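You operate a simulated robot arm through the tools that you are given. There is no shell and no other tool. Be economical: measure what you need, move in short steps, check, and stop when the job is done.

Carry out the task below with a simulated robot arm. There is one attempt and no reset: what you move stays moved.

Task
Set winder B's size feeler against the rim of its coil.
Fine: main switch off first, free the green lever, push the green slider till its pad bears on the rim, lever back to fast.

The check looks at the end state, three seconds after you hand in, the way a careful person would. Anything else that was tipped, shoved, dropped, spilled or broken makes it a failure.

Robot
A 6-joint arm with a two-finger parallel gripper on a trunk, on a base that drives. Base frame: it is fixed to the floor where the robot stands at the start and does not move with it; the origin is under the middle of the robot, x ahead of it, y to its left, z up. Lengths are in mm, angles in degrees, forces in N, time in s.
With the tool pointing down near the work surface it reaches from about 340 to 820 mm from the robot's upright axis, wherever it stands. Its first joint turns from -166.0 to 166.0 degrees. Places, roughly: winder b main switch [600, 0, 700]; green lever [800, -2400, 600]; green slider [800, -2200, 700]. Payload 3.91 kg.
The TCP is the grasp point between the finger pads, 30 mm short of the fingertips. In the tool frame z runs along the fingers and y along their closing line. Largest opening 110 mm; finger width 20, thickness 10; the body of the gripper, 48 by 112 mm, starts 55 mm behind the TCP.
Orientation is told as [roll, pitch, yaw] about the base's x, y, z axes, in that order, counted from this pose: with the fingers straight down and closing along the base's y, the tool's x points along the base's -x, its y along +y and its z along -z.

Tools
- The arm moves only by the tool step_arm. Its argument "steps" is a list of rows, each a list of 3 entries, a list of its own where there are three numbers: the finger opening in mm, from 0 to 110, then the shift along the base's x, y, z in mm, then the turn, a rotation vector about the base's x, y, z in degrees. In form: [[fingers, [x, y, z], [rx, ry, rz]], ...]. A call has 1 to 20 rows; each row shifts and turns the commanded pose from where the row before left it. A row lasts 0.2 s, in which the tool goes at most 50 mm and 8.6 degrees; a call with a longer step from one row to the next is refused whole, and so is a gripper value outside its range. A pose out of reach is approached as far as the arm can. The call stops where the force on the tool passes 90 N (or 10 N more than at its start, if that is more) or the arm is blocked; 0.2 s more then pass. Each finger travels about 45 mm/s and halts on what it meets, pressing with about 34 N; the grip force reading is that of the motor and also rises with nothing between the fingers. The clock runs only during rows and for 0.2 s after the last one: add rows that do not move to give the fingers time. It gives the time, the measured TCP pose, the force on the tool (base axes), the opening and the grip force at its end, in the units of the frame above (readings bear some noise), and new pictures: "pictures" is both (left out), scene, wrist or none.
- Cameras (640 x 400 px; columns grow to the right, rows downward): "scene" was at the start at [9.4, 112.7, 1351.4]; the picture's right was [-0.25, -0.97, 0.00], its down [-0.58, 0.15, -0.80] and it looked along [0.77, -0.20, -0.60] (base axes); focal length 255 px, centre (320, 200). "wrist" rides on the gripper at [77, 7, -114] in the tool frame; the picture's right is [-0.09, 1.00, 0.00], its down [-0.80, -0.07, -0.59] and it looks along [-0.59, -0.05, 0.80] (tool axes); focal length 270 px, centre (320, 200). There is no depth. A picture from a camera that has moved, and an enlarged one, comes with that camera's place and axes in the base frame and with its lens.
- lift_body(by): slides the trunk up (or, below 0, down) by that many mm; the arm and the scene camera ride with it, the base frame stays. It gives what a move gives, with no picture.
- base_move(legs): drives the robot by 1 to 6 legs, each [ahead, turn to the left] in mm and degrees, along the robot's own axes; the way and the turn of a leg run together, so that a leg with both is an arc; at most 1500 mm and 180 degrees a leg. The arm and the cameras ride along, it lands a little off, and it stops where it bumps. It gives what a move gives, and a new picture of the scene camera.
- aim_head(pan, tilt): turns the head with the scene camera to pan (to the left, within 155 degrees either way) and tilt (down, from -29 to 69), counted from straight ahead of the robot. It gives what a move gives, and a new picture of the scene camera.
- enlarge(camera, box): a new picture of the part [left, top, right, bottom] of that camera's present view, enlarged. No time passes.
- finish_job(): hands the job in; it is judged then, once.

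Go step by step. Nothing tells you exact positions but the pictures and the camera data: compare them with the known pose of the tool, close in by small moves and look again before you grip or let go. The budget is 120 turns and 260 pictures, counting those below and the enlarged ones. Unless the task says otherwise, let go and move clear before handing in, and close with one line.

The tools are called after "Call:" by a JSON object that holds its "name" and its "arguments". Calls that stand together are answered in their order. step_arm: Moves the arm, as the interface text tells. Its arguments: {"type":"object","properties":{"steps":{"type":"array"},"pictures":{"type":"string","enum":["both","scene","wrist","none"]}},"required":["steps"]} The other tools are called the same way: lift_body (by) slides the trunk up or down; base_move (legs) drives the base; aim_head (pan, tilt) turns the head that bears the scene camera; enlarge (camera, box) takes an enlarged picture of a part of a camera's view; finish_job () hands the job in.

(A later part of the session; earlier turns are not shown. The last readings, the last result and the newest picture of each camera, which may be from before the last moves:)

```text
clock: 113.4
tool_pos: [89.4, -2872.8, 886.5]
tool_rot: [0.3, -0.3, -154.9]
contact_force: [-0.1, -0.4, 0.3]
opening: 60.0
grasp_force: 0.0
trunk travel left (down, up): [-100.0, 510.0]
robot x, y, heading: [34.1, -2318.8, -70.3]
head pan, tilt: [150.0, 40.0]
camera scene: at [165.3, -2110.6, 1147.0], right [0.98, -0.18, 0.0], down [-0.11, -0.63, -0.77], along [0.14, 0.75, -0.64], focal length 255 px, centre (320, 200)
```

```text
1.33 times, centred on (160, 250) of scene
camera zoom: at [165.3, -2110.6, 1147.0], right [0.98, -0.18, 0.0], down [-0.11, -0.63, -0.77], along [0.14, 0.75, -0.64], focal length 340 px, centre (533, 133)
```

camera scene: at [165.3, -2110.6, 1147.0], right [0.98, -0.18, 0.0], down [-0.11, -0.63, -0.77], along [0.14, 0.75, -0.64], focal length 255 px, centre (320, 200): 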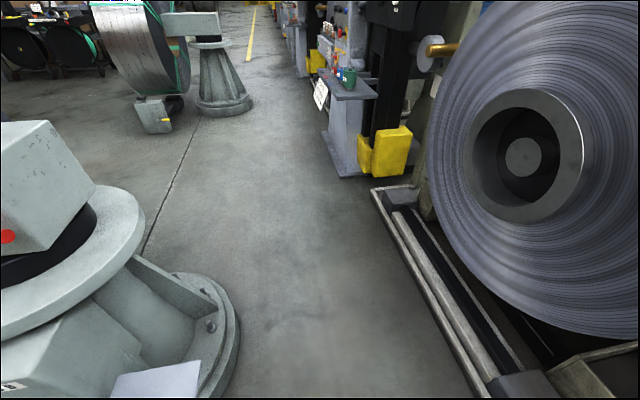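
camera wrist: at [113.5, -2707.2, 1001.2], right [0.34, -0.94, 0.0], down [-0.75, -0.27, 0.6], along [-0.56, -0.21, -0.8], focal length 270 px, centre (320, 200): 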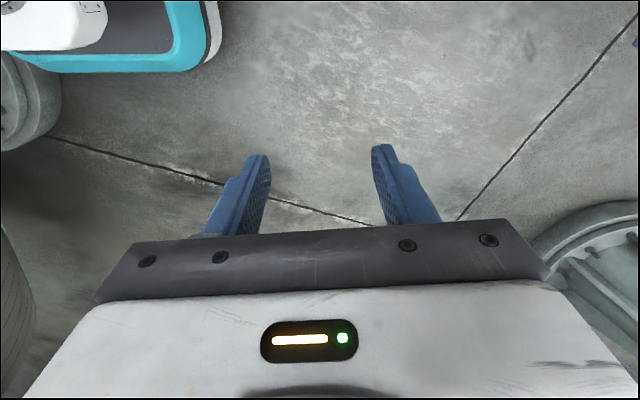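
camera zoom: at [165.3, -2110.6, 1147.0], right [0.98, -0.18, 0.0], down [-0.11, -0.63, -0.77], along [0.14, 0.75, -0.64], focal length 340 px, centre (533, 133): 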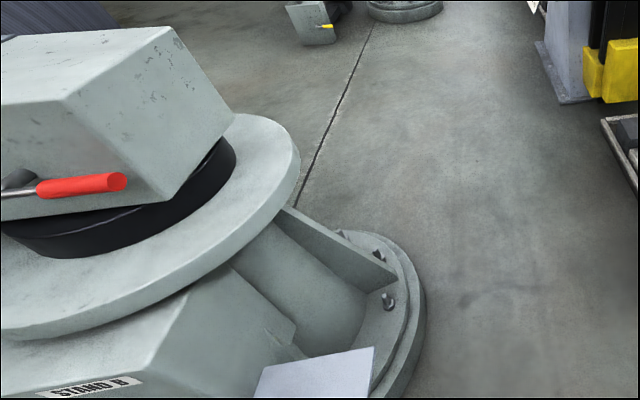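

Everything there is intact. Now turn left to face the panel squarely (arm sweep is clear of the panel at this distance).

Call:
{"name": "aim_head", "arguments": {"pan": 35, "tilt": 35}}

Call:
{"name": "base_move", "arguments": {"legs": [[0, 70]]}}

```text
clock: 115.3
tool_pos: [91.3, -2873.3, 888.0]
tool_rot: [0.2, -0.3, -155.0]
contact_force: [-0.2, 0.0, 0.2]
opening: 59.8
grasp_force: 0.0
trunk travel left (down, up): [-100.0, 510.0]
robot x, y, heading: [34.2, -2317.5, -70.2]
head pan, tilt: [35.0, 35.0]
camera scene: at [222.2, -2245.0, 1154.5], right [-0.58, -0.82, 0.0], down [-0.47, 0.33, -0.82], along [0.67, -0.47, -0.57], focal length 255 px, centre (320, 200)
```

scene: 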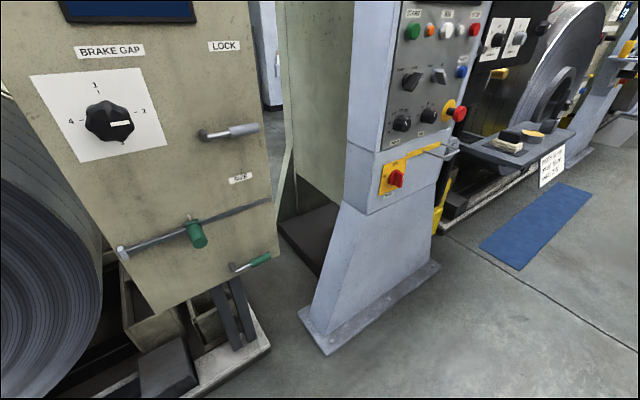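

```text
clock: 118.8
tool_pos: [576.2, -2454.4, 888.3]
tool_rot: [0.4, -0.4, -85.1]
contact_force: [-0.5, -1.0, -0.1]
opening: 60.1
grasp_force: 0.1
trunk travel left (down, up): [-100.0, 510.0]
robot x, y, heading: [35.0, -2349.6, -1.1]
head pan, tilt: [35.0, 35.0]
camera scene: at [34.0, -2148.3, 1154.5], right [0.56, -0.83, 0.0], down [-0.47, -0.32, -0.82], along [0.68, 0.46, -0.57], focal length 255 px, centre (320, 200)
```

scene: 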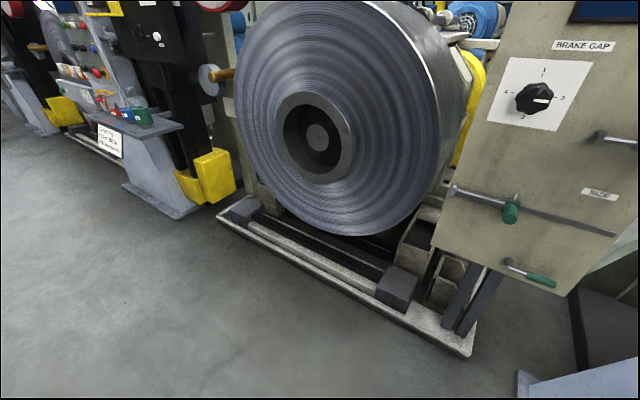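

Facing the panel. Lower the trunk fully, look straight at the panel, and raise the tool to horizontal again.

Call:
{"name": "lift_body", "arguments": {"by": -95}}

Call:
{"name": "step_arm", "arguments": {"steps": [[40, [0, 0, -15], [0, -8.2, 0]], [40, [0, 0, -15], [0, -8.2, 0]], [40, [0, 0, -15], [0, -8.2, 0]], [40, [0, 0, -15], [0, -8.2, 0]], [40, [0, 0, -15], [0, -8.2, 0]], [40, [0, 0, -15], [0, -8.2, 0]], [40, [0, 0, -15], [0, -8.2, 0]], [40, [0, 0, -15], [0, -8.2, 0]], [40, [0, 0, -15], [0, -8.2, 0]], [40, [0, 0, -15], [0, -8.2, 0]], [40, [0, 0, 0], [0, -8, 0]]], "pictures": "wrist"}}

Call:
{"name": "aim_head", "arguments": {"pan": 5, "tilt": 35}}

```text
clock: 120.0
tool_pos: [576.5, -2454.0, 793.3]
tool_rot: [0.3, -0.3, -85.0]
contact_force: [-0.5, -0.5, 0.7]
opening: 59.8
grasp_force: 0.1
trunk travel left (down, up): [-5.0, 605.0]
robot x, y, heading: [34.2, -2349.2, -0.6]
head pan, tilt: [35.0, 35.0]
```

```text
clock: 122.4
tool_pos: [576.7, -2453.6, 642.9]
tool_rot: [90.3, -5.1, -90.4]
contact_force: [-0.8, 0.3, 0.6]
opening: 40.1
grasp_force: 0.1
trunk travel left (down, up): [-5.0, 605.0]
robot x, y, heading: [34.2, -2349.3, -1.0]
head pan, tilt: [35.0, 35.0]
camera wrist: at [462.8, -2376.3, 641.3], right [-0.01, 0.0, 1.0], down [-0.6, -0.8, 0.0], along [0.8, -0.6, 0.01], focal length 270 px, centre (320, 200)
```

wrist: 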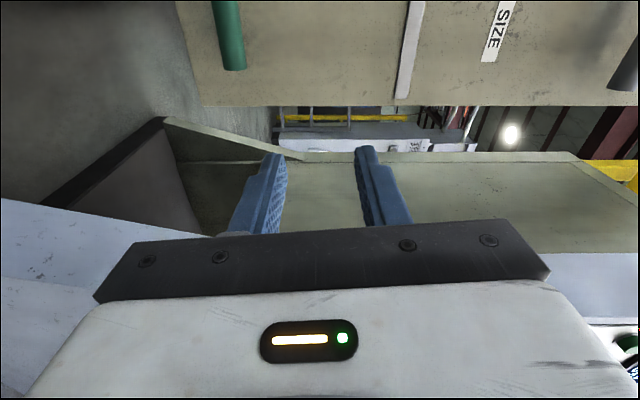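

```text
clock: 123.4
tool_pos: [577.6, -2453.9, 642.4]
tool_rot: [90.3, -5.0, -90.3]
contact_force: [0.4, 0.8, -1.0]
opening: 40.0
grasp_force: 0.1
trunk travel left (down, up): [-5.0, 605.0]
robot x, y, heading: [32.6, -2347.4, -0.7]
head pan, tilt: [5.0, 35.0]
camera scene: at [49.0, -2191.3, 1059.5], right [0.07, -1.0, 0.0], down [-0.57, -0.04, -0.82], along [0.82, 0.06, -0.57], focal length 255 px, centre (320, 200)
```

scene: 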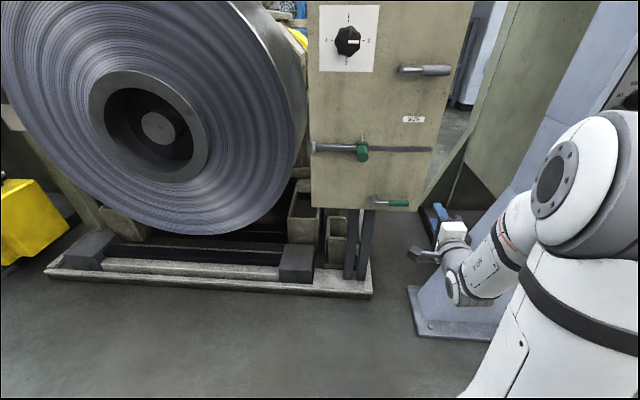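

The forward pose came through cleanly. The lever's handle tip is at about (758, -2434, 560). I'll close the fingers and come in above the handle, with a slight left yaw, to try pushing it down first.

Call:
{"name": "step_arm", "arguments": {"steps": [[0, [0, 6, 0], [0, 0, 6]], [0, [0, 6, 0], [0, 0, 6]], [0, [30, 8, -12], [0, 0, 0]], [0, [30, 8, -12], [0, 0, 0]], [0, [30, 8, -12], [0, 0, 0]], [0, [30, 0, -7], [0, 0, 0]], [0, [0, 0, 0], [0, 0, 0]]]}}

Call:
{"name": "enlarge", "arguments": {"camera": "scene", "box": [300, 120, 460, 260]}}

```text
clock: 125.0
tool_pos: [698.0, -2417.6, 600.5]
tool_rot: [90.3, -5.0, -78.4]
contact_force: [0.7, 0.7, -0.5]
opening: 0.1
grasp_force: 34.4
trunk travel left (down, up): [-5.0, 605.0]
robot x, y, heading: [36.6, -2349.0, -0.7]
head pan, tilt: [5.0, 35.0]
camera scene: at [49.0, -2191.4, 1059.5], right [0.07, -1.0, 0.0], down [-0.57, -0.04, -0.82], along [0.82, 0.06, -0.57], focal length 255 px, centre (320, 200)
camera wrist: at [569.6, -2365.7, 599.3], right [-0.01, 0.0, 1.0], down [-0.42, -0.91, 0.0], along [0.91, -0.42, 0.0], focal length 270 px, centre (320, 200)
```

scene: 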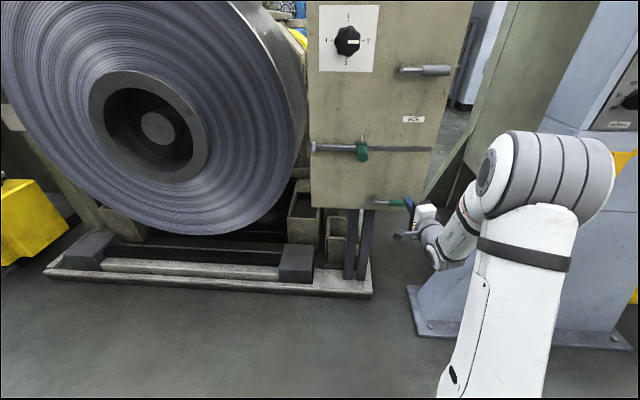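
wrist: 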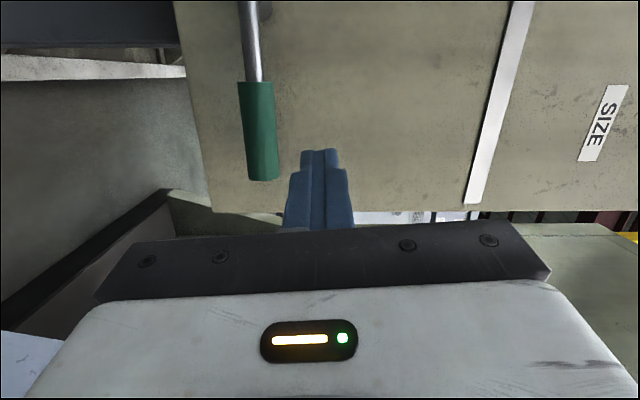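

```text
2.86 times, centred on (380, 190) of scene
camera zoom: at [49.0, -2191.4, 1059.5], right [0.07, -1.0, 0.0], down [-0.57, -0.04, -0.82], along [0.82, 0.06, -0.57], focal length 729 px, centre (149, 229)
```

zoom: 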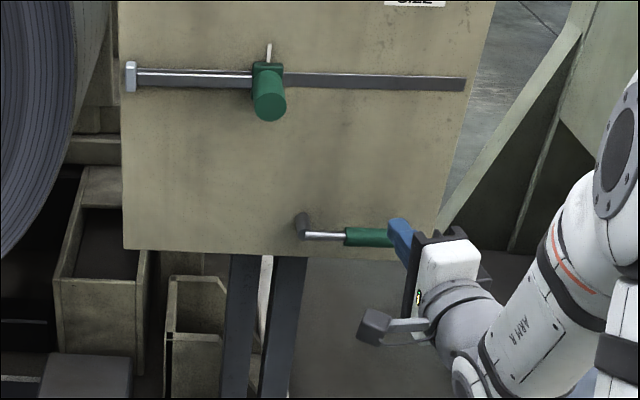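

Clear view: handle tip around y -2436, z 557, diameter ~24 mm. Moving in above it and pressing down gently.

Call:
{"name": "step_arm", "arguments": {"steps": [[0, [20, 0, 0], [0, 0, 0]], [0, [20, 0, 0], [0, 0, 0]], [0, [0, 0, -8], [0, 0, 0]], [0, [0, 0, -6], [0, 0, 0]], [0, [0, 0, -6], [0, 0, 0]], [0, [0, 0, -6], [0, 0, 0]]]}}

```text
clock: 126.4
tool_pos: [735.5, -2419.3, 580.0]
tool_rot: [91.0, -5.2, -78.4]
contact_force: [-0.7, 0.2, 23.4]
opening: 0.0
grasp_force: 33.9
trunk travel left (down, up): [-5.0, 605.0]
robot x, y, heading: [29.8, -2349.0, -0.9]
head pan, tilt: [5.0, 35.0]
camera scene: at [47.1, -2191.2, 1060.0], right [0.07, -1.0, 0.0], down [-0.57, -0.04, -0.82], along [0.82, 0.06, -0.57], focal length 255 px, centre (320, 200)
camera wrist: at [608.8, -2366.4, 576.6], right [-0.02, 0.0, 1.0], down [-0.42, -0.91, -0.01], along [0.91, -0.42, 0.02], focal length 270 px, centre (320, 200)
```

scene: 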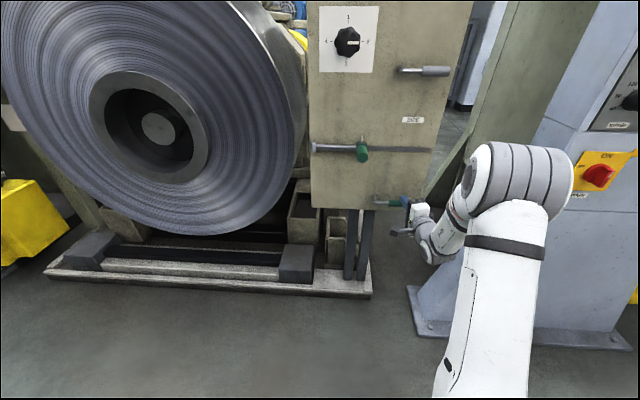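
wrist: 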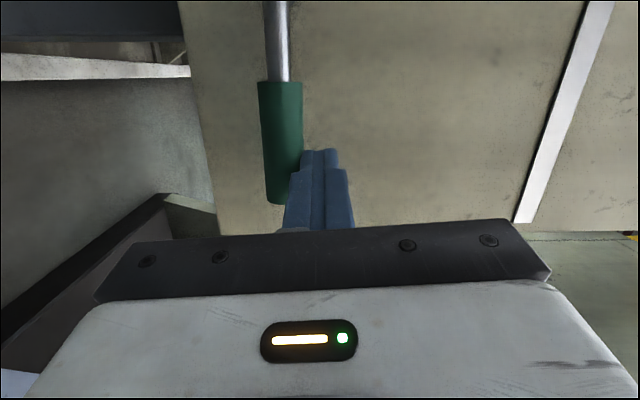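

It resists at 23 N. A little more pressure to see whether it gives this way.

Call:
{"name": "step_arm", "arguments": {"steps": [[0, [0, 0, -4], [0, 0, 0]], [0, [0, 0, -4], [0, 0, 0]], [0, [0, 0, -3], [0, 0, 0]]], "pictures": "wrist"}}

```text
clock: 127.2
tool_pos: [735.3, -2419.2, 577.6]
tool_rot: [92.1, -5.4, -78.3]
contact_force: [1.5, -0.8, 60.6]
opening: 0.0
grasp_force: 34.1
trunk travel left (down, up): [-5.0, 605.0]
robot x, y, heading: [33.6, -2346.3, -0.8]
head pan, tilt: [5.0, 35.0]
camera wrist: at [608.5, -2366.8, 571.9], right [-0.04, 0.0, 1.0], down [-0.42, -0.91, -0.02], along [0.91, -0.42, 0.03], focal length 270 px, centre (320, 200)
```

wrist: 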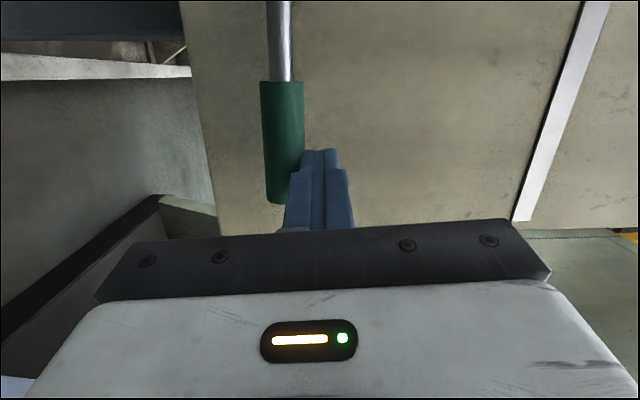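

It's a hard stop downward, so the lever frees upward. Backing out and going underneath.

Call:
{"name": "step_arm", "arguments": {"steps": [[0, [0, 0, 15], [0, 0, 0]], [0, [0, 0, 10], [0, 0, 0]], [0, [-35, 0, 0], [0, 0, 0]], [0, [-25, 0, 0], [0, 0, 0]], [0, [0, 0, -30], [0, 0, 0]], [0, [0, 0, -30], [0, 0, 0]], [0, [0, 0, -5], [0, 0, 0]], [0, [0, 0, 0], [0, 0, 0]]], "pictures": "wrist"}}

```text
clock: 129.0
tool_pos: [676.4, -2417.7, 522.9]
tool_rot: [90.3, -5.0, -78.3]
contact_force: [-1.3, 0.7, 0.5]
opening: 0.0
grasp_force: 34.4
trunk travel left (down, up): [-5.0, 605.0]
robot x, y, heading: [30.3, -2351.0, -1.1]
head pan, tilt: [5.0, 35.0]
camera wrist: at [548.6, -2364.8, 521.3], right [-0.01, 0.0, 1.0], down [-0.42, -0.91, 0.0], along [0.91, -0.42, 0.0], focal length 270 px, centre (320, 200)
```

wrist: 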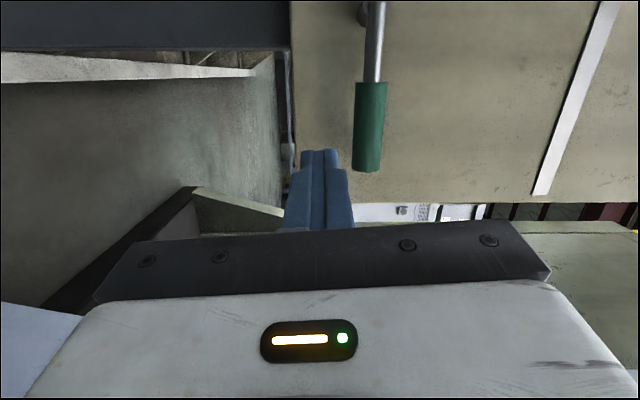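

Positioned below. Going in and pushing up along the lever's arc.

Call:
{"name": "step_arm", "arguments": {"steps": [[0, [30, 0, 0], [0, 0, 0]], [0, [30, 2, 0], [0, 0, 0]], [0, [0, 0, 8], [0, 0, 0]], [0, [0, 0, 8], [0, 0, 0]], [0, [0, 0, 8], [0, 0, 0]], [0, [0, 0, 8], [0, 0, 0]], [0, [0, 0, 0], [0, 0, 0]]], "pictures": "wrist"}}

```text
clock: 130.6
tool_pos: [736.6, -2414.7, 556.2]
tool_rot: [90.4, -5.0, -78.4]
contact_force: [-0.4, 0.5, -1.0]
opening: 0.3
grasp_force: 33.4
trunk travel left (down, up): [-5.0, 605.0]
robot x, y, heading: [30.1, -2351.1, -0.8]
head pan, tilt: [5.0, 35.0]
camera wrist: at [608.7, -2363.1, 554.2], right [-0.01, 0.0, 1.0], down [-0.42, -0.91, 0.0], along [0.91, -0.42, 0.0], focal length 270 px, centre (320, 200)
```

wrist: 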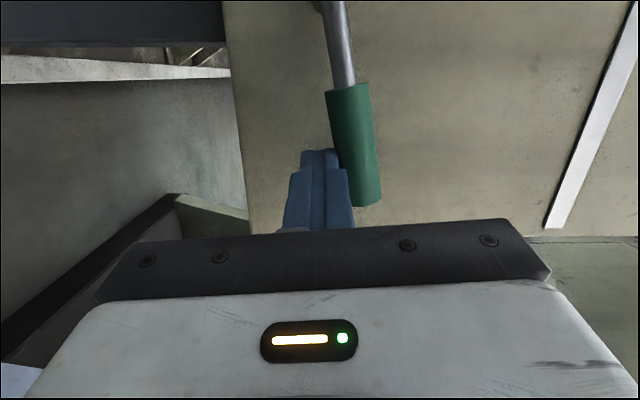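

The lever moves freely upward. Following its arc.

Call:
{"name": "step_arm", "arguments": {"steps": [[0, [0, 0, 13], [0, 0, 0]], [0, [0, 1, 14], [0, 0, 0]], [0, [0, 4, 11], [0, 0, 0]], [0, [0, 5, 11], [0, 0, 0]], [0, [0, 8, 10], [0, 0, 0]], [0, [0, 8, 9], [0, 0, 0]], [0, [0, 0, 0], [0, 0, 0]]]}}

```text
clock: 132.2
tool_pos: [736.3, -2389.9, 623.2]
tool_rot: [90.4, -5.1, -78.3]
contact_force: [-0.3, 1.5, -0.4]
opening: 0.0
grasp_force: 34.2
trunk travel left (down, up): [-5.0, 605.0]
robot x, y, heading: [31.3, -2347.2, -0.7]
head pan, tilt: [5.0, 35.0]
camera scene: at [49.1, -2191.4, 1059.5], right [0.07, -1.0, 0.0], down [-0.57, -0.04, -0.82], along [0.82, 0.06, -0.57], focal length 255 px, centre (320, 200)
camera wrist: at [608.9, -2337.7, 621.5], right [-0.01, 0.0, 1.0], down [-0.42, -0.91, 0.0], along [0.91, -0.42, 0.0], focal length 270 px, centre (320, 200)
```

scene: 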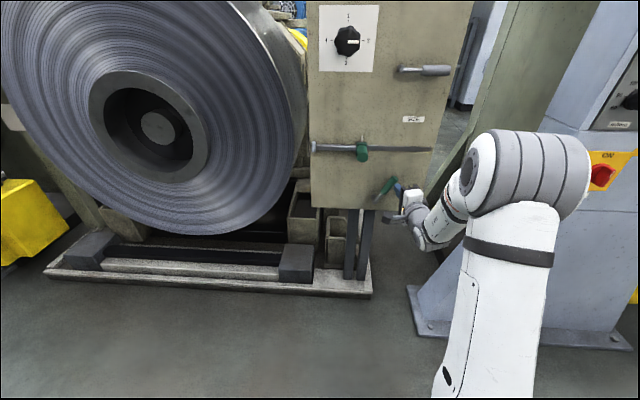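
wrist: 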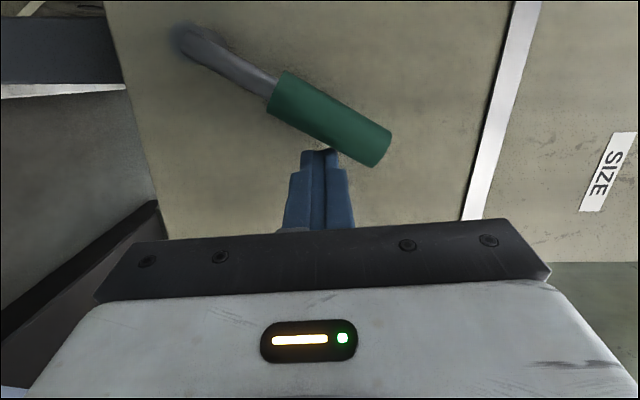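

Call:
{"name": "step_arm", "arguments": {"steps": [[0, [0, 10, 7], [0, 0, 0]], [0, [0, 10, 7], [0, 0, 0]], [0, [0, 11, 5], [0, 0, 0]], [0, [0, 11, 4], [0, 0, 0]], [0, [0, 0, 0], [0, 0, 0]]]}}

Call:
{"name": "enlarge", "arguments": {"camera": "scene", "box": [300, 120, 460, 260]}}

```text
clock: 133.4
tool_pos: [737.7, -2348.1, 645.2]
tool_rot: [90.3, -5.0, -78.4]
contact_force: [0.2, -6.2, -1.8]
opening: 0.0
grasp_force: 34.1
trunk travel left (down, up): [-5.0, 605.0]
robot x, y, heading: [33.8, -2348.2, -0.8]
head pan, tilt: [5.0, 35.0]
camera scene: at [49.3, -2191.7, 1059.5], right [0.07, -1.0, 0.0], down [-0.57, -0.04, -0.82], along [0.82, 0.06, -0.57], focal length 255 px, centre (320, 200)
camera wrist: at [610.1, -2296.3, 643.7], right [0.0, 0.0, 1.0], down [-0.42, -0.91, 0.0], along [0.91, -0.42, 0.0], focal length 270 px, centre (320, 200)
```

scene: 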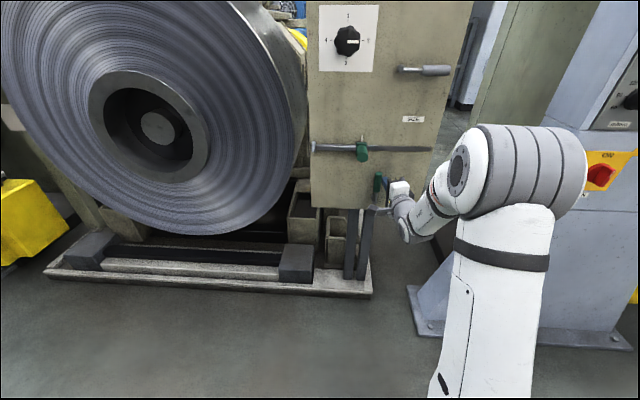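
wrist: 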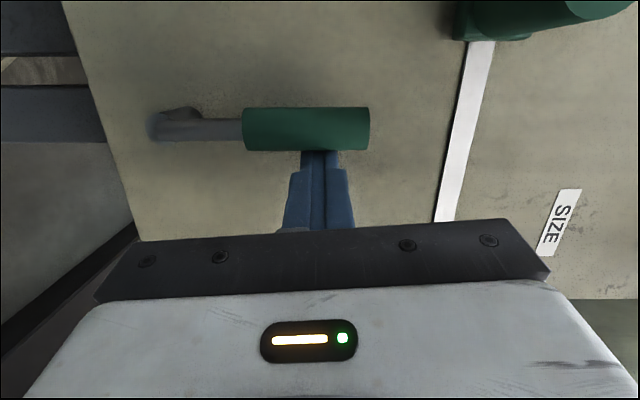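

```text
2.86 times, centred on (380, 190) of scene
camera zoom: at [49.3, -2191.7, 1059.5], right [0.07, -1.0, 0.0], down [-0.57, -0.04, -0.82], along [0.82, 0.06, -0.57], focal length 729 px, centre (149, 229)
```

zoom: 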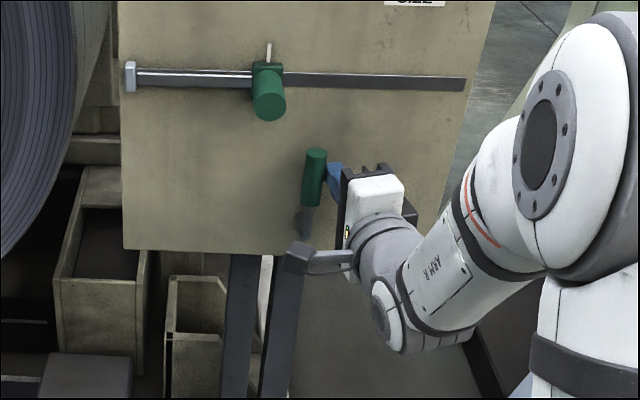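

Lever is vertical with a slight counterforce. Nudging to feel the stop.

Call:
{"name": "step_arm", "arguments": {"steps": [[0, [0, 4, 0], [0, 0, 0]], [0, [0, 3, 0], [0, 0, 0]], [0, [0, 0, 0], [0, 0, 0]]], "pictures": "none"}}

```text
clock: 134.2
tool_pos: [738.3, -2347.5, 645.2]
tool_rot: [90.4, -4.7, -78.9]
contact_force: [-8.5, -45.7, -5.8]
opening: 0.0
grasp_force: 34.2
trunk travel left (down, up): [-5.0, 605.0]
robot x, y, heading: [32.3, -2349.6, -0.8]
head pan, tilt: [5.0, 35.0]
```

Lever is at its free stop. Backing out and rising to the slider's level on its right side.

Call:
{"name": "step_arm", "arguments": {"steps": [[0, [0, -10, 0], [0, 0, 0]], [0, [-30, -5, 0], [0, 0, 0]], [0, [-35, 0, 0], [0, 0, 0]], [0, [0, 10, 32], [0, 0, 0]], [0, [0, 15, 32], [0, 0, 0]], [0, [0, 15, 30], [0, 0, 0]], [0, [0, 0, 0], [0, 0, 0]]]}}

Call:
{"name": "enlarge", "arguments": {"camera": "scene", "box": [270, 100, 450, 220]}}

```text
clock: 135.8
tool_pos: [671.9, -2316.5, 738.8]
tool_rot: [90.4, -4.9, -78.3]
contact_force: [-0.6, 0.4, -0.8]
opening: 0.3
grasp_force: 34.3
trunk travel left (down, up): [-5.0, 605.0]
robot x, y, heading: [31.9, -2346.1, -0.8]
head pan, tilt: [5.0, 35.0]
camera scene: at [49.0, -2191.4, 1059.5], right [0.07, -1.0, 0.0], down [-0.57, -0.04, -0.82], along [0.82, 0.06, -0.57], focal length 255 px, centre (320, 200)
camera wrist: at [543.8, -2264.1, 737.3], right [-0.01, 0.0, 1.0], down [-0.42, -0.91, 0.0], along [0.91, -0.42, 0.0], focal length 270 px, centre (320, 200)
```

scene: 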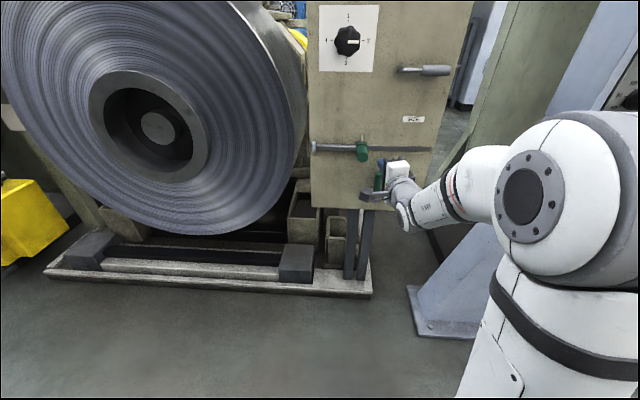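
wrist: 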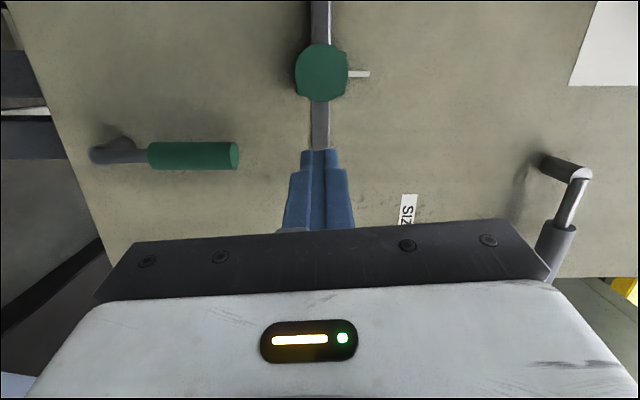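

```text
3.33 times, centred on (360, 160) of scene
camera zoom: at [49.0, -2191.4, 1059.5], right [0.07, -1.0, 0.0], down [-0.57, -0.04, -0.82], along [0.82, 0.06, -0.57], focal length 850 px, centre (187, 333)
```

zoom: 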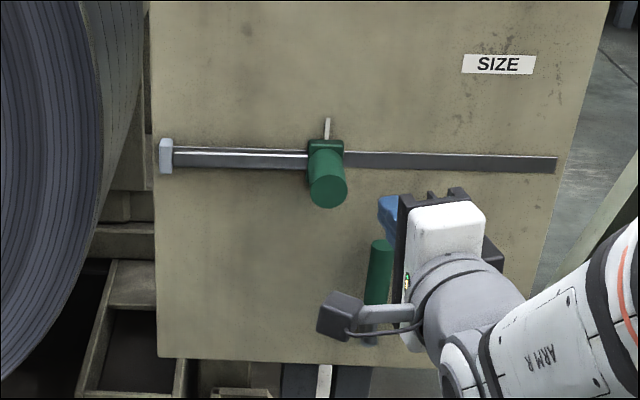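

Slider handle is at y ≈ -2262, z ≈ 738, in line with the tool. I'll yaw a bit more left, advance beside the handle, then push +y in small steps.

Call:
{"name": "step_arm", "arguments": {"steps": [[0, [0, -2, 0], [0, 0, 5]], [0, [0, -2, 0], [0, 0, 5]], [0, [30, 0, 0], [0, 0, 0]], [0, [33, 0, 0], [0, 0, 0]], [0, [0, 0, 0], [0, 0, 0]]], "pictures": "wrist"}}

```text
clock: 137.0
tool_pos: [735.9, -2321.2, 738.2]
tool_rot: [90.3, -5.0, -68.3]
contact_force: [-1.0, 0.1, 0.7]
opening: 0.0
grasp_force: 33.8
trunk travel left (down, up): [-5.0, 605.0]
robot x, y, heading: [37.5, -2346.7, -0.8]
head pan, tilt: [5.0, 35.0]
camera wrist: at [600.6, -2291.3, 736.8], right [-0.01, 0.0, 1.0], down [-0.25, -0.97, 0.0], along [0.97, -0.25, 0.0], focal length 270 px, centre (320, 200)
```

wrist: 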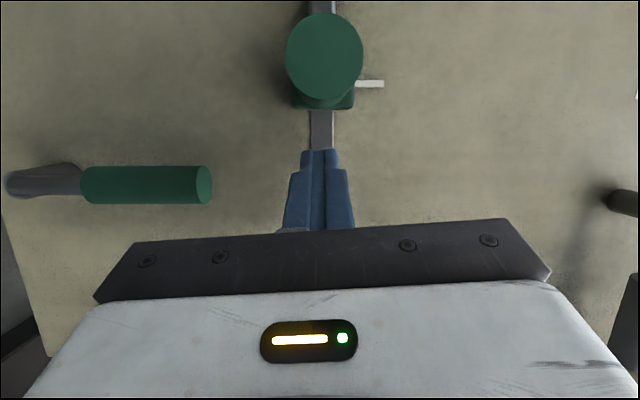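

Call:
{"name": "step_arm", "arguments": {"steps": [[0, [0, 10, 0], [0, 0, 0]], [0, [0, 10, 0], [0, 0, 0]], [0, [0, 8, 0], [0, 0, 0]], [0, [0, 8, 0], [0, 0, 0]], [0, [0, 0, 0], [0, 0, 0]]]}}

Call:
{"name": "enlarge", "arguments": {"camera": "scene", "box": [270, 100, 450, 220]}}

```text
clock: 138.2
tool_pos: [736.7, -2284.5, 738.4]
tool_rot: [90.3, -5.0, -68.2]
contact_force: [-0.4, 0.0, -0.3]
opening: 0.2
grasp_force: 33.7
trunk travel left (down, up): [-5.0, 605.0]
robot x, y, heading: [31.1, -2349.2, -0.9]
head pan, tilt: [5.0, 35.0]
camera scene: at [49.0, -2191.4, 1059.5], right [0.07, -1.0, 0.0], down [-0.57, -0.04, -0.82], along [0.82, 0.06, -0.57], focal length 255 px, centre (320, 200)
camera wrist: at [601.2, -2254.6, 737.4], right [-0.01, 0.0, 1.0], down [-0.25, -0.97, 0.0], along [0.97, -0.25, 0.0], focal length 270 px, centre (320, 200)
```

scene: 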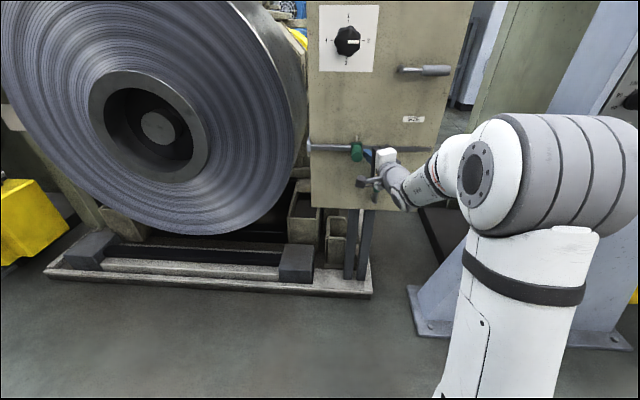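
wrist: 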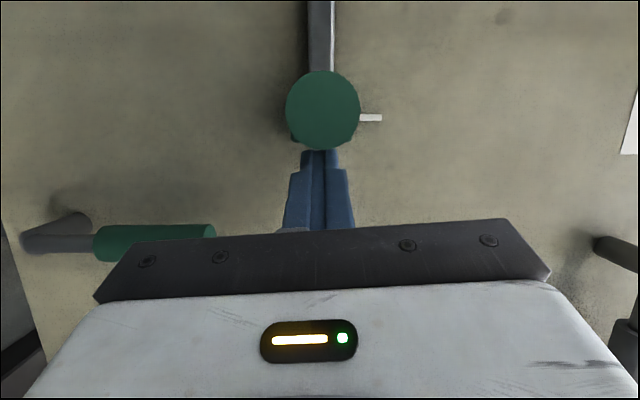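

```text
3.33 times, centred on (360, 160) of scene
camera zoom: at [49.0, -2191.4, 1059.5], right [0.07, -1.0, 0.0], down [-0.57, -0.04, -0.82], along [0.82, 0.06, -0.57], focal length 850 px, centre (187, 333)
```

zoom: 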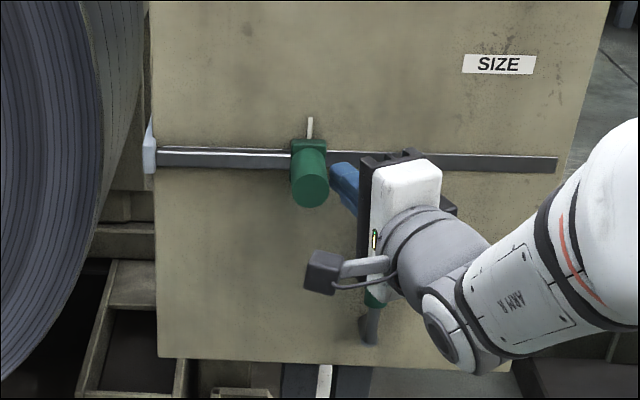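

The slider moves easily and the pad is nearing the rim. Continuing in small steps.

Call:
{"name": "step_arm", "arguments": {"steps": [[0, [0, 5, 0], [0, 0, 0]], [0, [0, 5, 0], [0, 0, 0]], [0, [0, 4, 0], [0, 0, 0]], [0, [0, 3, 0], [0, 0, 0]], [0, [0, 0, 0], [0, 0, 0]]], "pictures": "none"}}

Call:
{"name": "enlarge", "arguments": {"camera": "scene", "box": [280, 110, 400, 190]}}

```text
clock: 139.4
tool_pos: [735.2, -2267.0, 739.6]
tool_rot: [90.4, -5.0, -68.2]
contact_force: [-0.1, -1.3, -0.7]
opening: 0.0
grasp_force: 34.2
trunk travel left (down, up): [-5.0, 605.0]
robot x, y, heading: [34.6, -2350.2, -0.9]
head pan, tilt: [5.0, 35.0]
```

```text
5.00 times, centred on (340, 150) of scene
camera zoom: at [49.0, -2191.4, 1059.5], right [0.07, -1.0, 0.0], down [-0.57, -0.04, -0.82], along [0.82, 0.06, -0.57], focal length 1275 px, centre (220, 450)
```

zoom: 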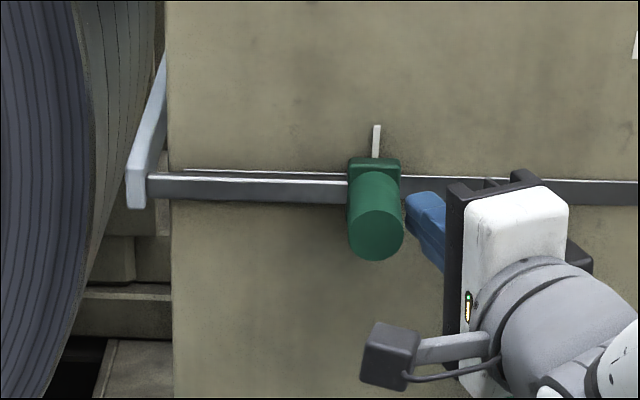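

The pad is a bar reaching back alongside the rim; a small gap remains. Continuing.

Call:
{"name": "step_arm", "arguments": {"steps": [[0, [0, 4, 0], [0, 0, 0]], [0, [0, 3, 0], [0, 0, 0]], [0, [0, 3, 0], [0, 0, 0]], [0, [0, 0, 0], [0, 0, 0]]], "pictures": "none"}}

Call:
{"name": "enlarge", "arguments": {"camera": "scene", "box": [280, 110, 400, 190]}}

```text
clock: 140.4
tool_pos: [735.2, -2256.5, 739.0]
tool_rot: [90.3, -5.1, -68.3]
contact_force: [-0.5, -0.5, 0.7]
opening: 0.0
grasp_force: 33.8
trunk travel left (down, up): [-5.0, 605.0]
robot x, y, heading: [33.1, -2345.4, -0.8]
head pan, tilt: [5.0, 35.0]
```

```text
5.00 times, centred on (340, 150) of scene
camera zoom: at [49.1, -2191.4, 1059.5], right [0.07, -1.0, 0.0], down [-0.57, -0.04, -0.82], along [0.82, 0.06, -0.57], focal length 1275 px, centre (220, 450)
```

zoom: 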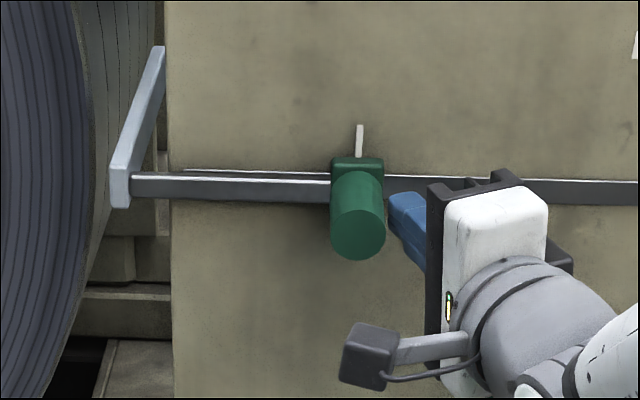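

Call:
{"name": "step_arm", "arguments": {"steps": [[0, [0, 4, 0], [0, 0, 0]], [0, [0, 3, 0], [0, 0, 0]], [0, [0, 3, 0], [0, 0, 0]], [0, [0, 0, 0], [0, 0, 0]]], "pictures": "none"}}

Call:
{"name": "enlarge", "arguments": {"camera": "scene", "box": [280, 110, 400, 190]}}

```text
clock: 141.4
tool_pos: [733.9, -2247.0, 740.1]
tool_rot: [90.3, -5.0, -68.3]
contact_force: [-0.7, -0.2, 0.7]
opening: 0.0
grasp_force: 33.7
trunk travel left (down, up): [-5.0, 605.0]
robot x, y, heading: [35.7, -2348.5, -0.6]
head pan, tilt: [5.0, 35.0]
```

```text
5.00 times, centred on (340, 150) of scene
camera zoom: at [49.1, -2191.4, 1059.5], right [0.07, -1.0, 0.0], down [-0.57, -0.04, -0.82], along [0.82, 0.06, -0.57], focal length 1275 px, centre (220, 450)
```

zoom: 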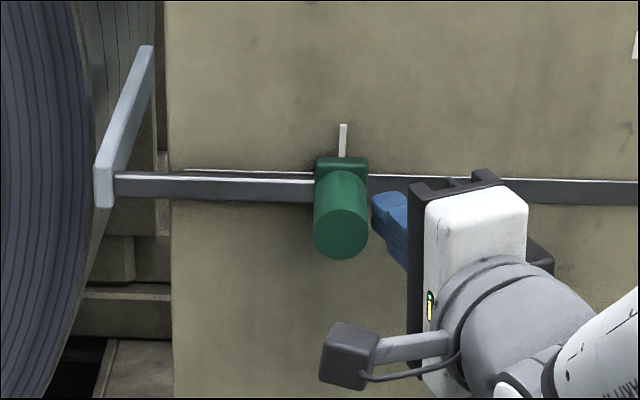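

Call:
{"name": "step_arm", "arguments": {"steps": [[0, [0, 4, 0], [0, 0, 0]], [0, [0, 3, 0], [0, 0, 0]], [0, [0, 3, 0], [0, 0, 0]], [0, [0, 0, 0], [0, 0, 0]]], "pictures": "none"}}

Call:
{"name": "enlarge", "arguments": {"camera": "scene", "box": [280, 110, 400, 190]}}

```text
clock: 142.4
tool_pos: [736.4, -2236.6, 738.9]
tool_rot: [90.2, -5.1, -68.3]
contact_force: [-1.0, -0.6, 0.1]
opening: 0.0
grasp_force: 34.1
trunk travel left (down, up): [-5.0, 605.0]
robot x, y, heading: [34.6, -2352.2, -0.8]
head pan, tilt: [5.0, 35.0]
```

```text
5.00 times, centred on (340, 150) of scene
camera zoom: at [49.1, -2191.4, 1059.5], right [0.07, -1.0, 0.0], down [-0.57, -0.04, -0.82], along [0.82, 0.06, -0.57], focal length 1275 px, centre (220, 450)
```

zoom: 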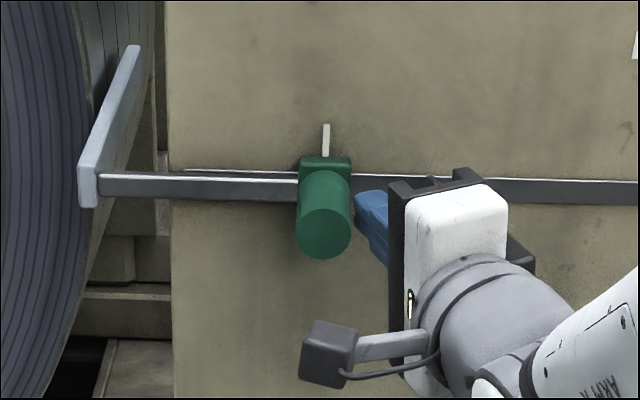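

Still no contact force. Continuing.

Call:
{"name": "step_arm", "arguments": {"steps": [[0, [0, 4, 0], [0, 0, 0]], [0, [0, 3, 0], [0, 0, 0]], [0, [0, 3, 0], [0, 0, 0]], [0, [0, 0, 0], [0, 0, 0]]], "pictures": "none"}}

Call:
{"name": "enlarge", "arguments": {"camera": "scene", "box": [280, 110, 400, 190]}}

```text
clock: 143.4
tool_pos: [734.9, -2231.8, 739.5]
tool_rot: [90.4, -4.6, -68.7]
contact_force: [-3.8, -41.9, -0.3]
opening: 0.0
grasp_force: 34.1
trunk travel left (down, up): [-5.0, 605.0]
robot x, y, heading: [32.3, -2349.9, -0.6]
head pan, tilt: [5.0, 35.0]
```

```text
5.00 times, centred on (340, 150) of scene
camera zoom: at [48.9, -2194.2, 1060.0], right [0.07, -1.0, 0.0], down [-0.57, -0.04, -0.82], along [0.82, 0.06, -0.57], focal length 1275 px, centre (220, 450)
```

zoom: 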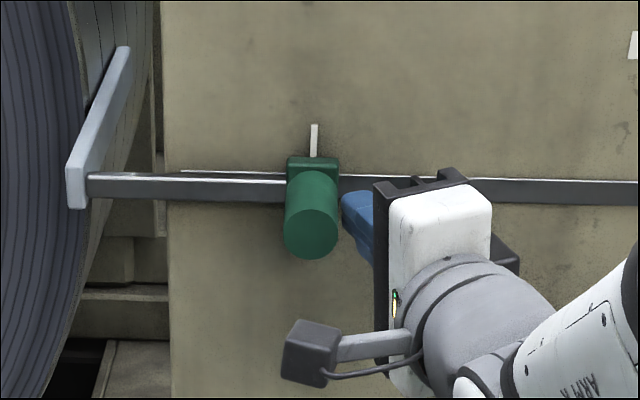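

Contact: 42 N builds up and the pad has stopped against the rim. Easing off slowly and checking that it stays.

Call:
{"name": "step_arm", "arguments": {"steps": [[0, [0, -2, 0], [0, 0, 0]], [0, [0, -2, 0], [0, 0, 0]], [0, [0, -2, 0], [0, 0, 0]], [0, [0, -2, 0], [0, 0, 0]], [0, [0, -3, 0], [0, 0, 0]], [0, [0, -5, 0], [0, 0, 0]], [0, [0, -10, 0], [0, 0, 0]], [0, [-30, -5, 0], [0, 0, 0]], [0, [-35, 0, 0], [0, 0, 0]]], "pictures": "wrist"}}

Call:
{"name": "enlarge", "arguments": {"camera": "scene", "box": [280, 110, 400, 190]}}

```text
clock: 145.4
tool_pos: [669.0, -2257.8, 740.6]
tool_rot: [90.5, -5.0, -68.3]
contact_force: [0.1, 0.0, 0.4]
opening: 0.0
grasp_force: 33.9
trunk travel left (down, up): [-5.0, 605.0]
robot x, y, heading: [35.5, -2349.7, -0.9]
head pan, tilt: [5.0, 35.0]
camera wrist: at [534.5, -2227.8, 739.1], right [-0.01, 0.0, 1.0], down [-0.26, -0.97, 0.0], along [0.97, -0.26, 0.01], focal length 270 px, centre (320, 200)
```

wrist: 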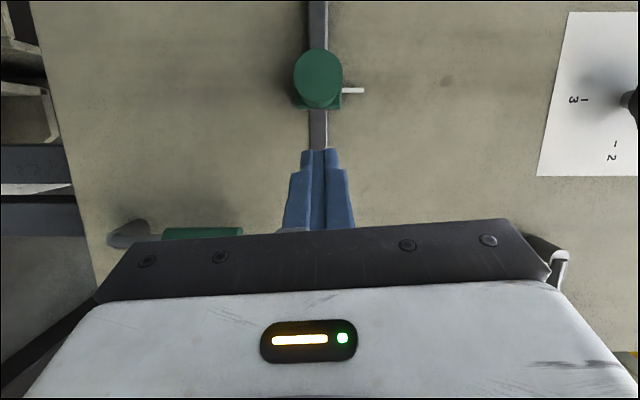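

```text
5.00 times, centred on (340, 150) of scene
camera zoom: at [49.4, -2191.4, 1059.5], right [0.07, -1.0, 0.0], down [-0.57, -0.04, -0.82], along [0.82, 0.06, -0.57], focal length 1275 px, centre (220, 450)
```

zoom: 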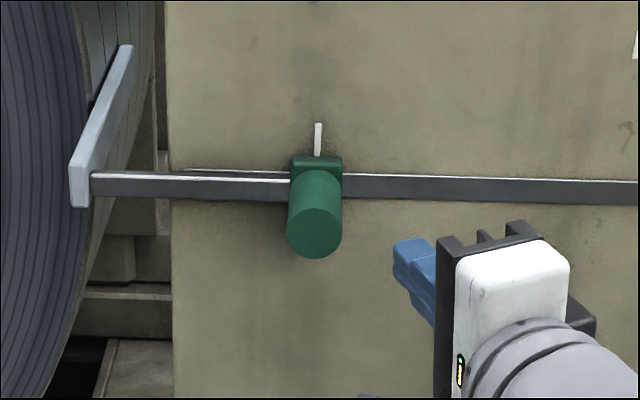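

Slider stays put with its pad on the rim. Now to the left side of the upright lever to swing it back.

Call:
{"name": "step_arm", "arguments": {"steps": [[0, [0, -10, -30], [0, 0, 0]], [0, [0, -14, -30], [0, 0, 0]], [0, [0, -14, -31], [0, 0, 0]], [0, [25, 0, 0], [0, 0, 0]], [0, [0, 0, 0], [0, 0, 0]]], "pictures": "wrist"}}

```text
clock: 146.6
tool_pos: [693.7, -2295.4, 650.7]
tool_rot: [90.3, -5.0, -68.3]
contact_force: [0.3, 0.8, -0.2]
opening: 0.2
grasp_force: 34.2
trunk travel left (down, up): [-5.0, 605.0]
robot x, y, heading: [35.6, -2345.0, -0.9]
head pan, tilt: [5.0, 35.0]
camera wrist: at [560.2, -2266.3, 647.8], right [-0.01, 0.0, 1.0], down [-0.25, -0.97, 0.0], along [0.97, -0.25, 0.0], focal length 270 px, centre (320, 200)
```

wrist: 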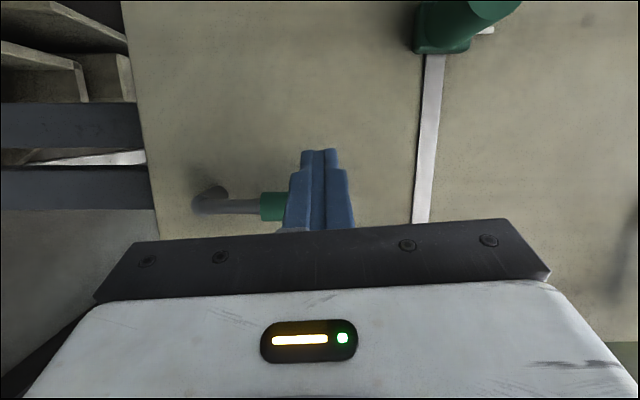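

Call:
{"name": "step_arm", "arguments": {"steps": [[0, [22, 0, 0], [0, 0, 0]], [0, [21, 0, 0], [0, 0, 0]], [0, [0, -12, -2], [0, 0, 0]], [0, [0, -12, 1], [0, 0, 0]], [0, [0, -12, 1], [0, 0, 0]], [0, [0, -12, -2], [0, 0, 0]], [0, [0, -12, -2], [0, 0, 0]], [0, [0, -11, -5], [0, 0, 0]], [0, [0, -11, -5], [0, 0, 0]], [0, [0, 0, 0], [0, 0, 0]]]}}

```text
clock: 148.8
tool_pos: [738.7, -2376.7, 635.0]
tool_rot: [90.4, -4.9, -68.3]
contact_force: [0.5, -0.1, 0.4]
opening: 0.2
grasp_force: 34.3
trunk travel left (down, up): [-5.0, 605.0]
robot x, y, heading: [30.5, -2347.8, -0.8]
head pan, tilt: [5.0, 35.0]
camera scene: at [49.1, -2191.4, 1059.5], right [0.07, -1.0, 0.0], down [-0.57, -0.04, -0.82], along [0.82, 0.06, -0.57], focal length 255 px, centre (320, 200)
camera wrist: at [603.7, -2347.9, 633.6], right [-0.01, 0.0, 1.0], down [-0.25, -0.97, 0.0], along [0.97, -0.25, 0.0], focal length 270 px, centre (320, 200)
```

scene: 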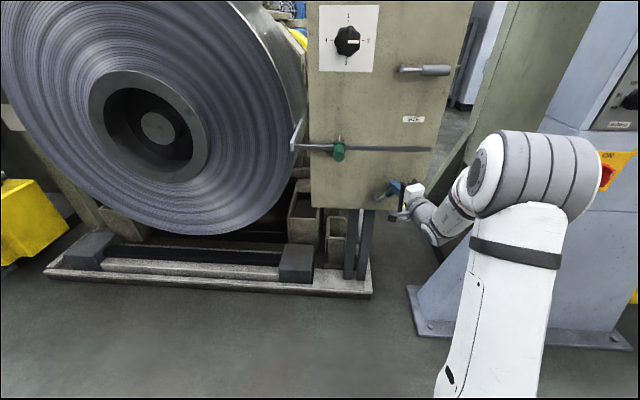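
wrist: 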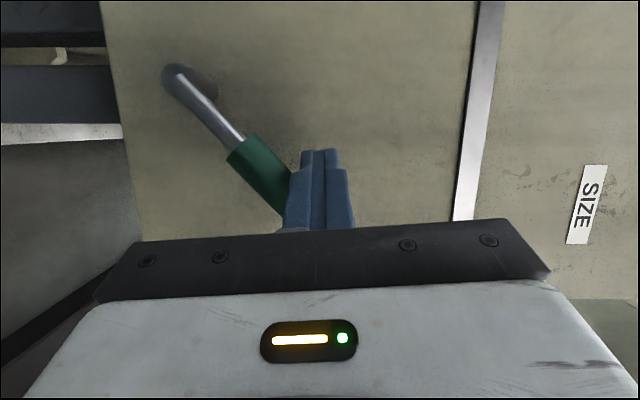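

The lever is following at about 45°. Continuing down to the fast stop.

Call:
{"name": "step_arm", "arguments": {"steps": [[0, [0, -9.5, -7], [0, 0, 0]], [0, [0, -9.5, -8], [0, 0, 0]], [0, [0, -7, -10], [0, 0, 0]], [0, [0, -7, -10], [0, 0, 0]], [0, [0, -4, -9], [0, 0, 0]], [0, [0, -2, -8], [0, 0, 0]], [0, [0, 0, -6], [0, 0, 0]], [0, [0, 0, 0], [0, 0, 0]]], "pictures": "wrist"}}

```text
clock: 150.6
tool_pos: [737.8, -2415.6, 579.7]
tool_rot: [90.8, -5.1, -68.4]
contact_force: [-0.5, -2.0, 15.5]
opening: 0.1
grasp_force: 33.8
trunk travel left (down, up): [-5.0, 605.0]
robot x, y, heading: [32.4, -2345.1, -0.7]
head pan, tilt: [5.0, 35.0]
camera wrist: at [603.1, -2386.8, 577.8], right [-0.01, 0.0, 1.0], down [-0.26, -0.97, -0.01], along [0.97, -0.26, 0.01], focal length 270 px, centre (320, 200)
```

wrist: 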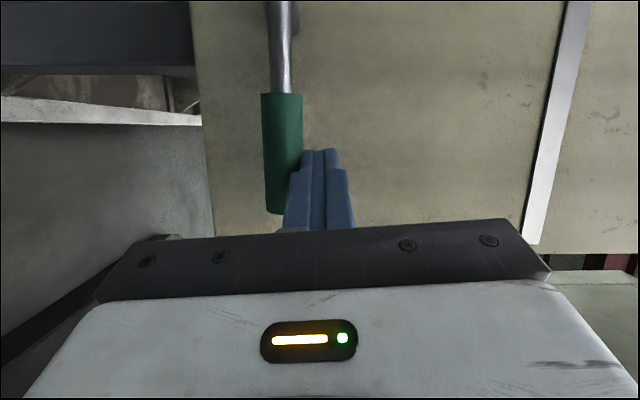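

At the stop again (15 N). A firm press, then retreat up and out.

Call:
{"name": "step_arm", "arguments": {"steps": [[0, [0, 0, -4], [0, 0, 0]], [0, [0, 0, -3], [0, 0, 0]], [0, [0, 0, 0], [0, 0, 0]], [0, [0, 0, 10], [0, 0, 0]], [0, [0, 0, 15], [0, 0, 0]], [0, [-30, 0, 0], [0, 0, 0]], [0, [-40, 0, 0], [0, 0, 0]], [0, [-40, -10, 0], [0, 0, 0]], [0, [-30, -20, 0], [0, 0, 0]]]}}

Call:
{"name": "enlarge", "arguments": {"camera": "scene", "box": [270, 0, 450, 220]}}

Call:
{"name": "enlarge", "arguments": {"camera": "scene", "box": [280, 110, 420, 210]}}

```text
clock: 152.6
tool_pos: [599.5, -2447.7, 592.4]
tool_rot: [90.3, -5.0, -68.2]
contact_force: [-0.1, -0.6, -0.5]
opening: 0.1
grasp_force: 33.6
trunk travel left (down, up): [-5.0, 605.0]
robot x, y, heading: [34.0, -2350.1, -0.5]
head pan, tilt: [5.0, 35.0]
camera scene: at [49.3, -2191.3, 1059.5], right [0.07, -1.0, 0.0], down [-0.57, -0.04, -0.82], along [0.82, 0.06, -0.57], focal length 255 px, centre (320, 200)
camera wrist: at [464.2, -2418.3, 591.9], right [-0.01, 0.0, 1.0], down [-0.25, -0.97, 0.0], along [0.97, -0.25, 0.0], focal length 270 px, centre (320, 200)
```

scene: 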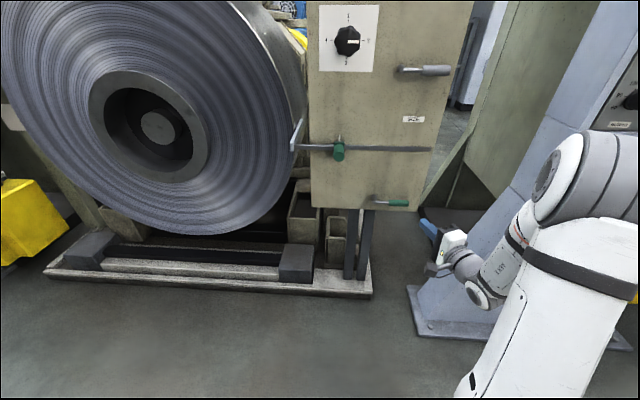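
wrist: 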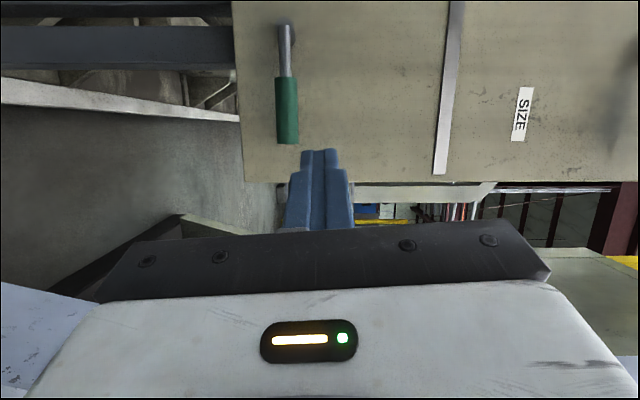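

```text
1.82 times, centred on (360, 110) of scene
camera zoom: at [49.3, -2191.3, 1059.5], right [0.07, -1.0, 0.0], down [-0.57, -0.04, -0.82], along [0.82, 0.06, -0.57], focal length 464 px, centre (247, 364)
```

zoom: 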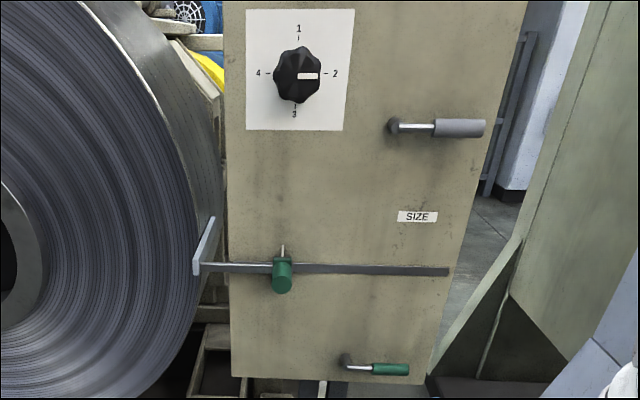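

```text
4.00 times, centred on (350, 160) of scene
camera zoom: at [49.3, -2191.3, 1059.5], right [0.07, -1.0, 0.0], down [-0.57, -0.04, -0.82], along [0.82, 0.06, -0.57], focal length 1020 px, centre (200, 360)
```

zoom: 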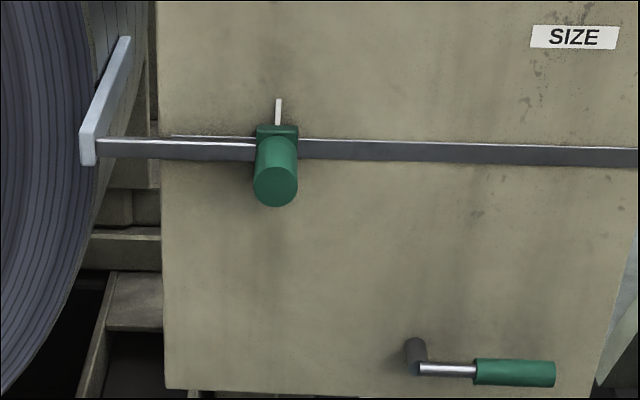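

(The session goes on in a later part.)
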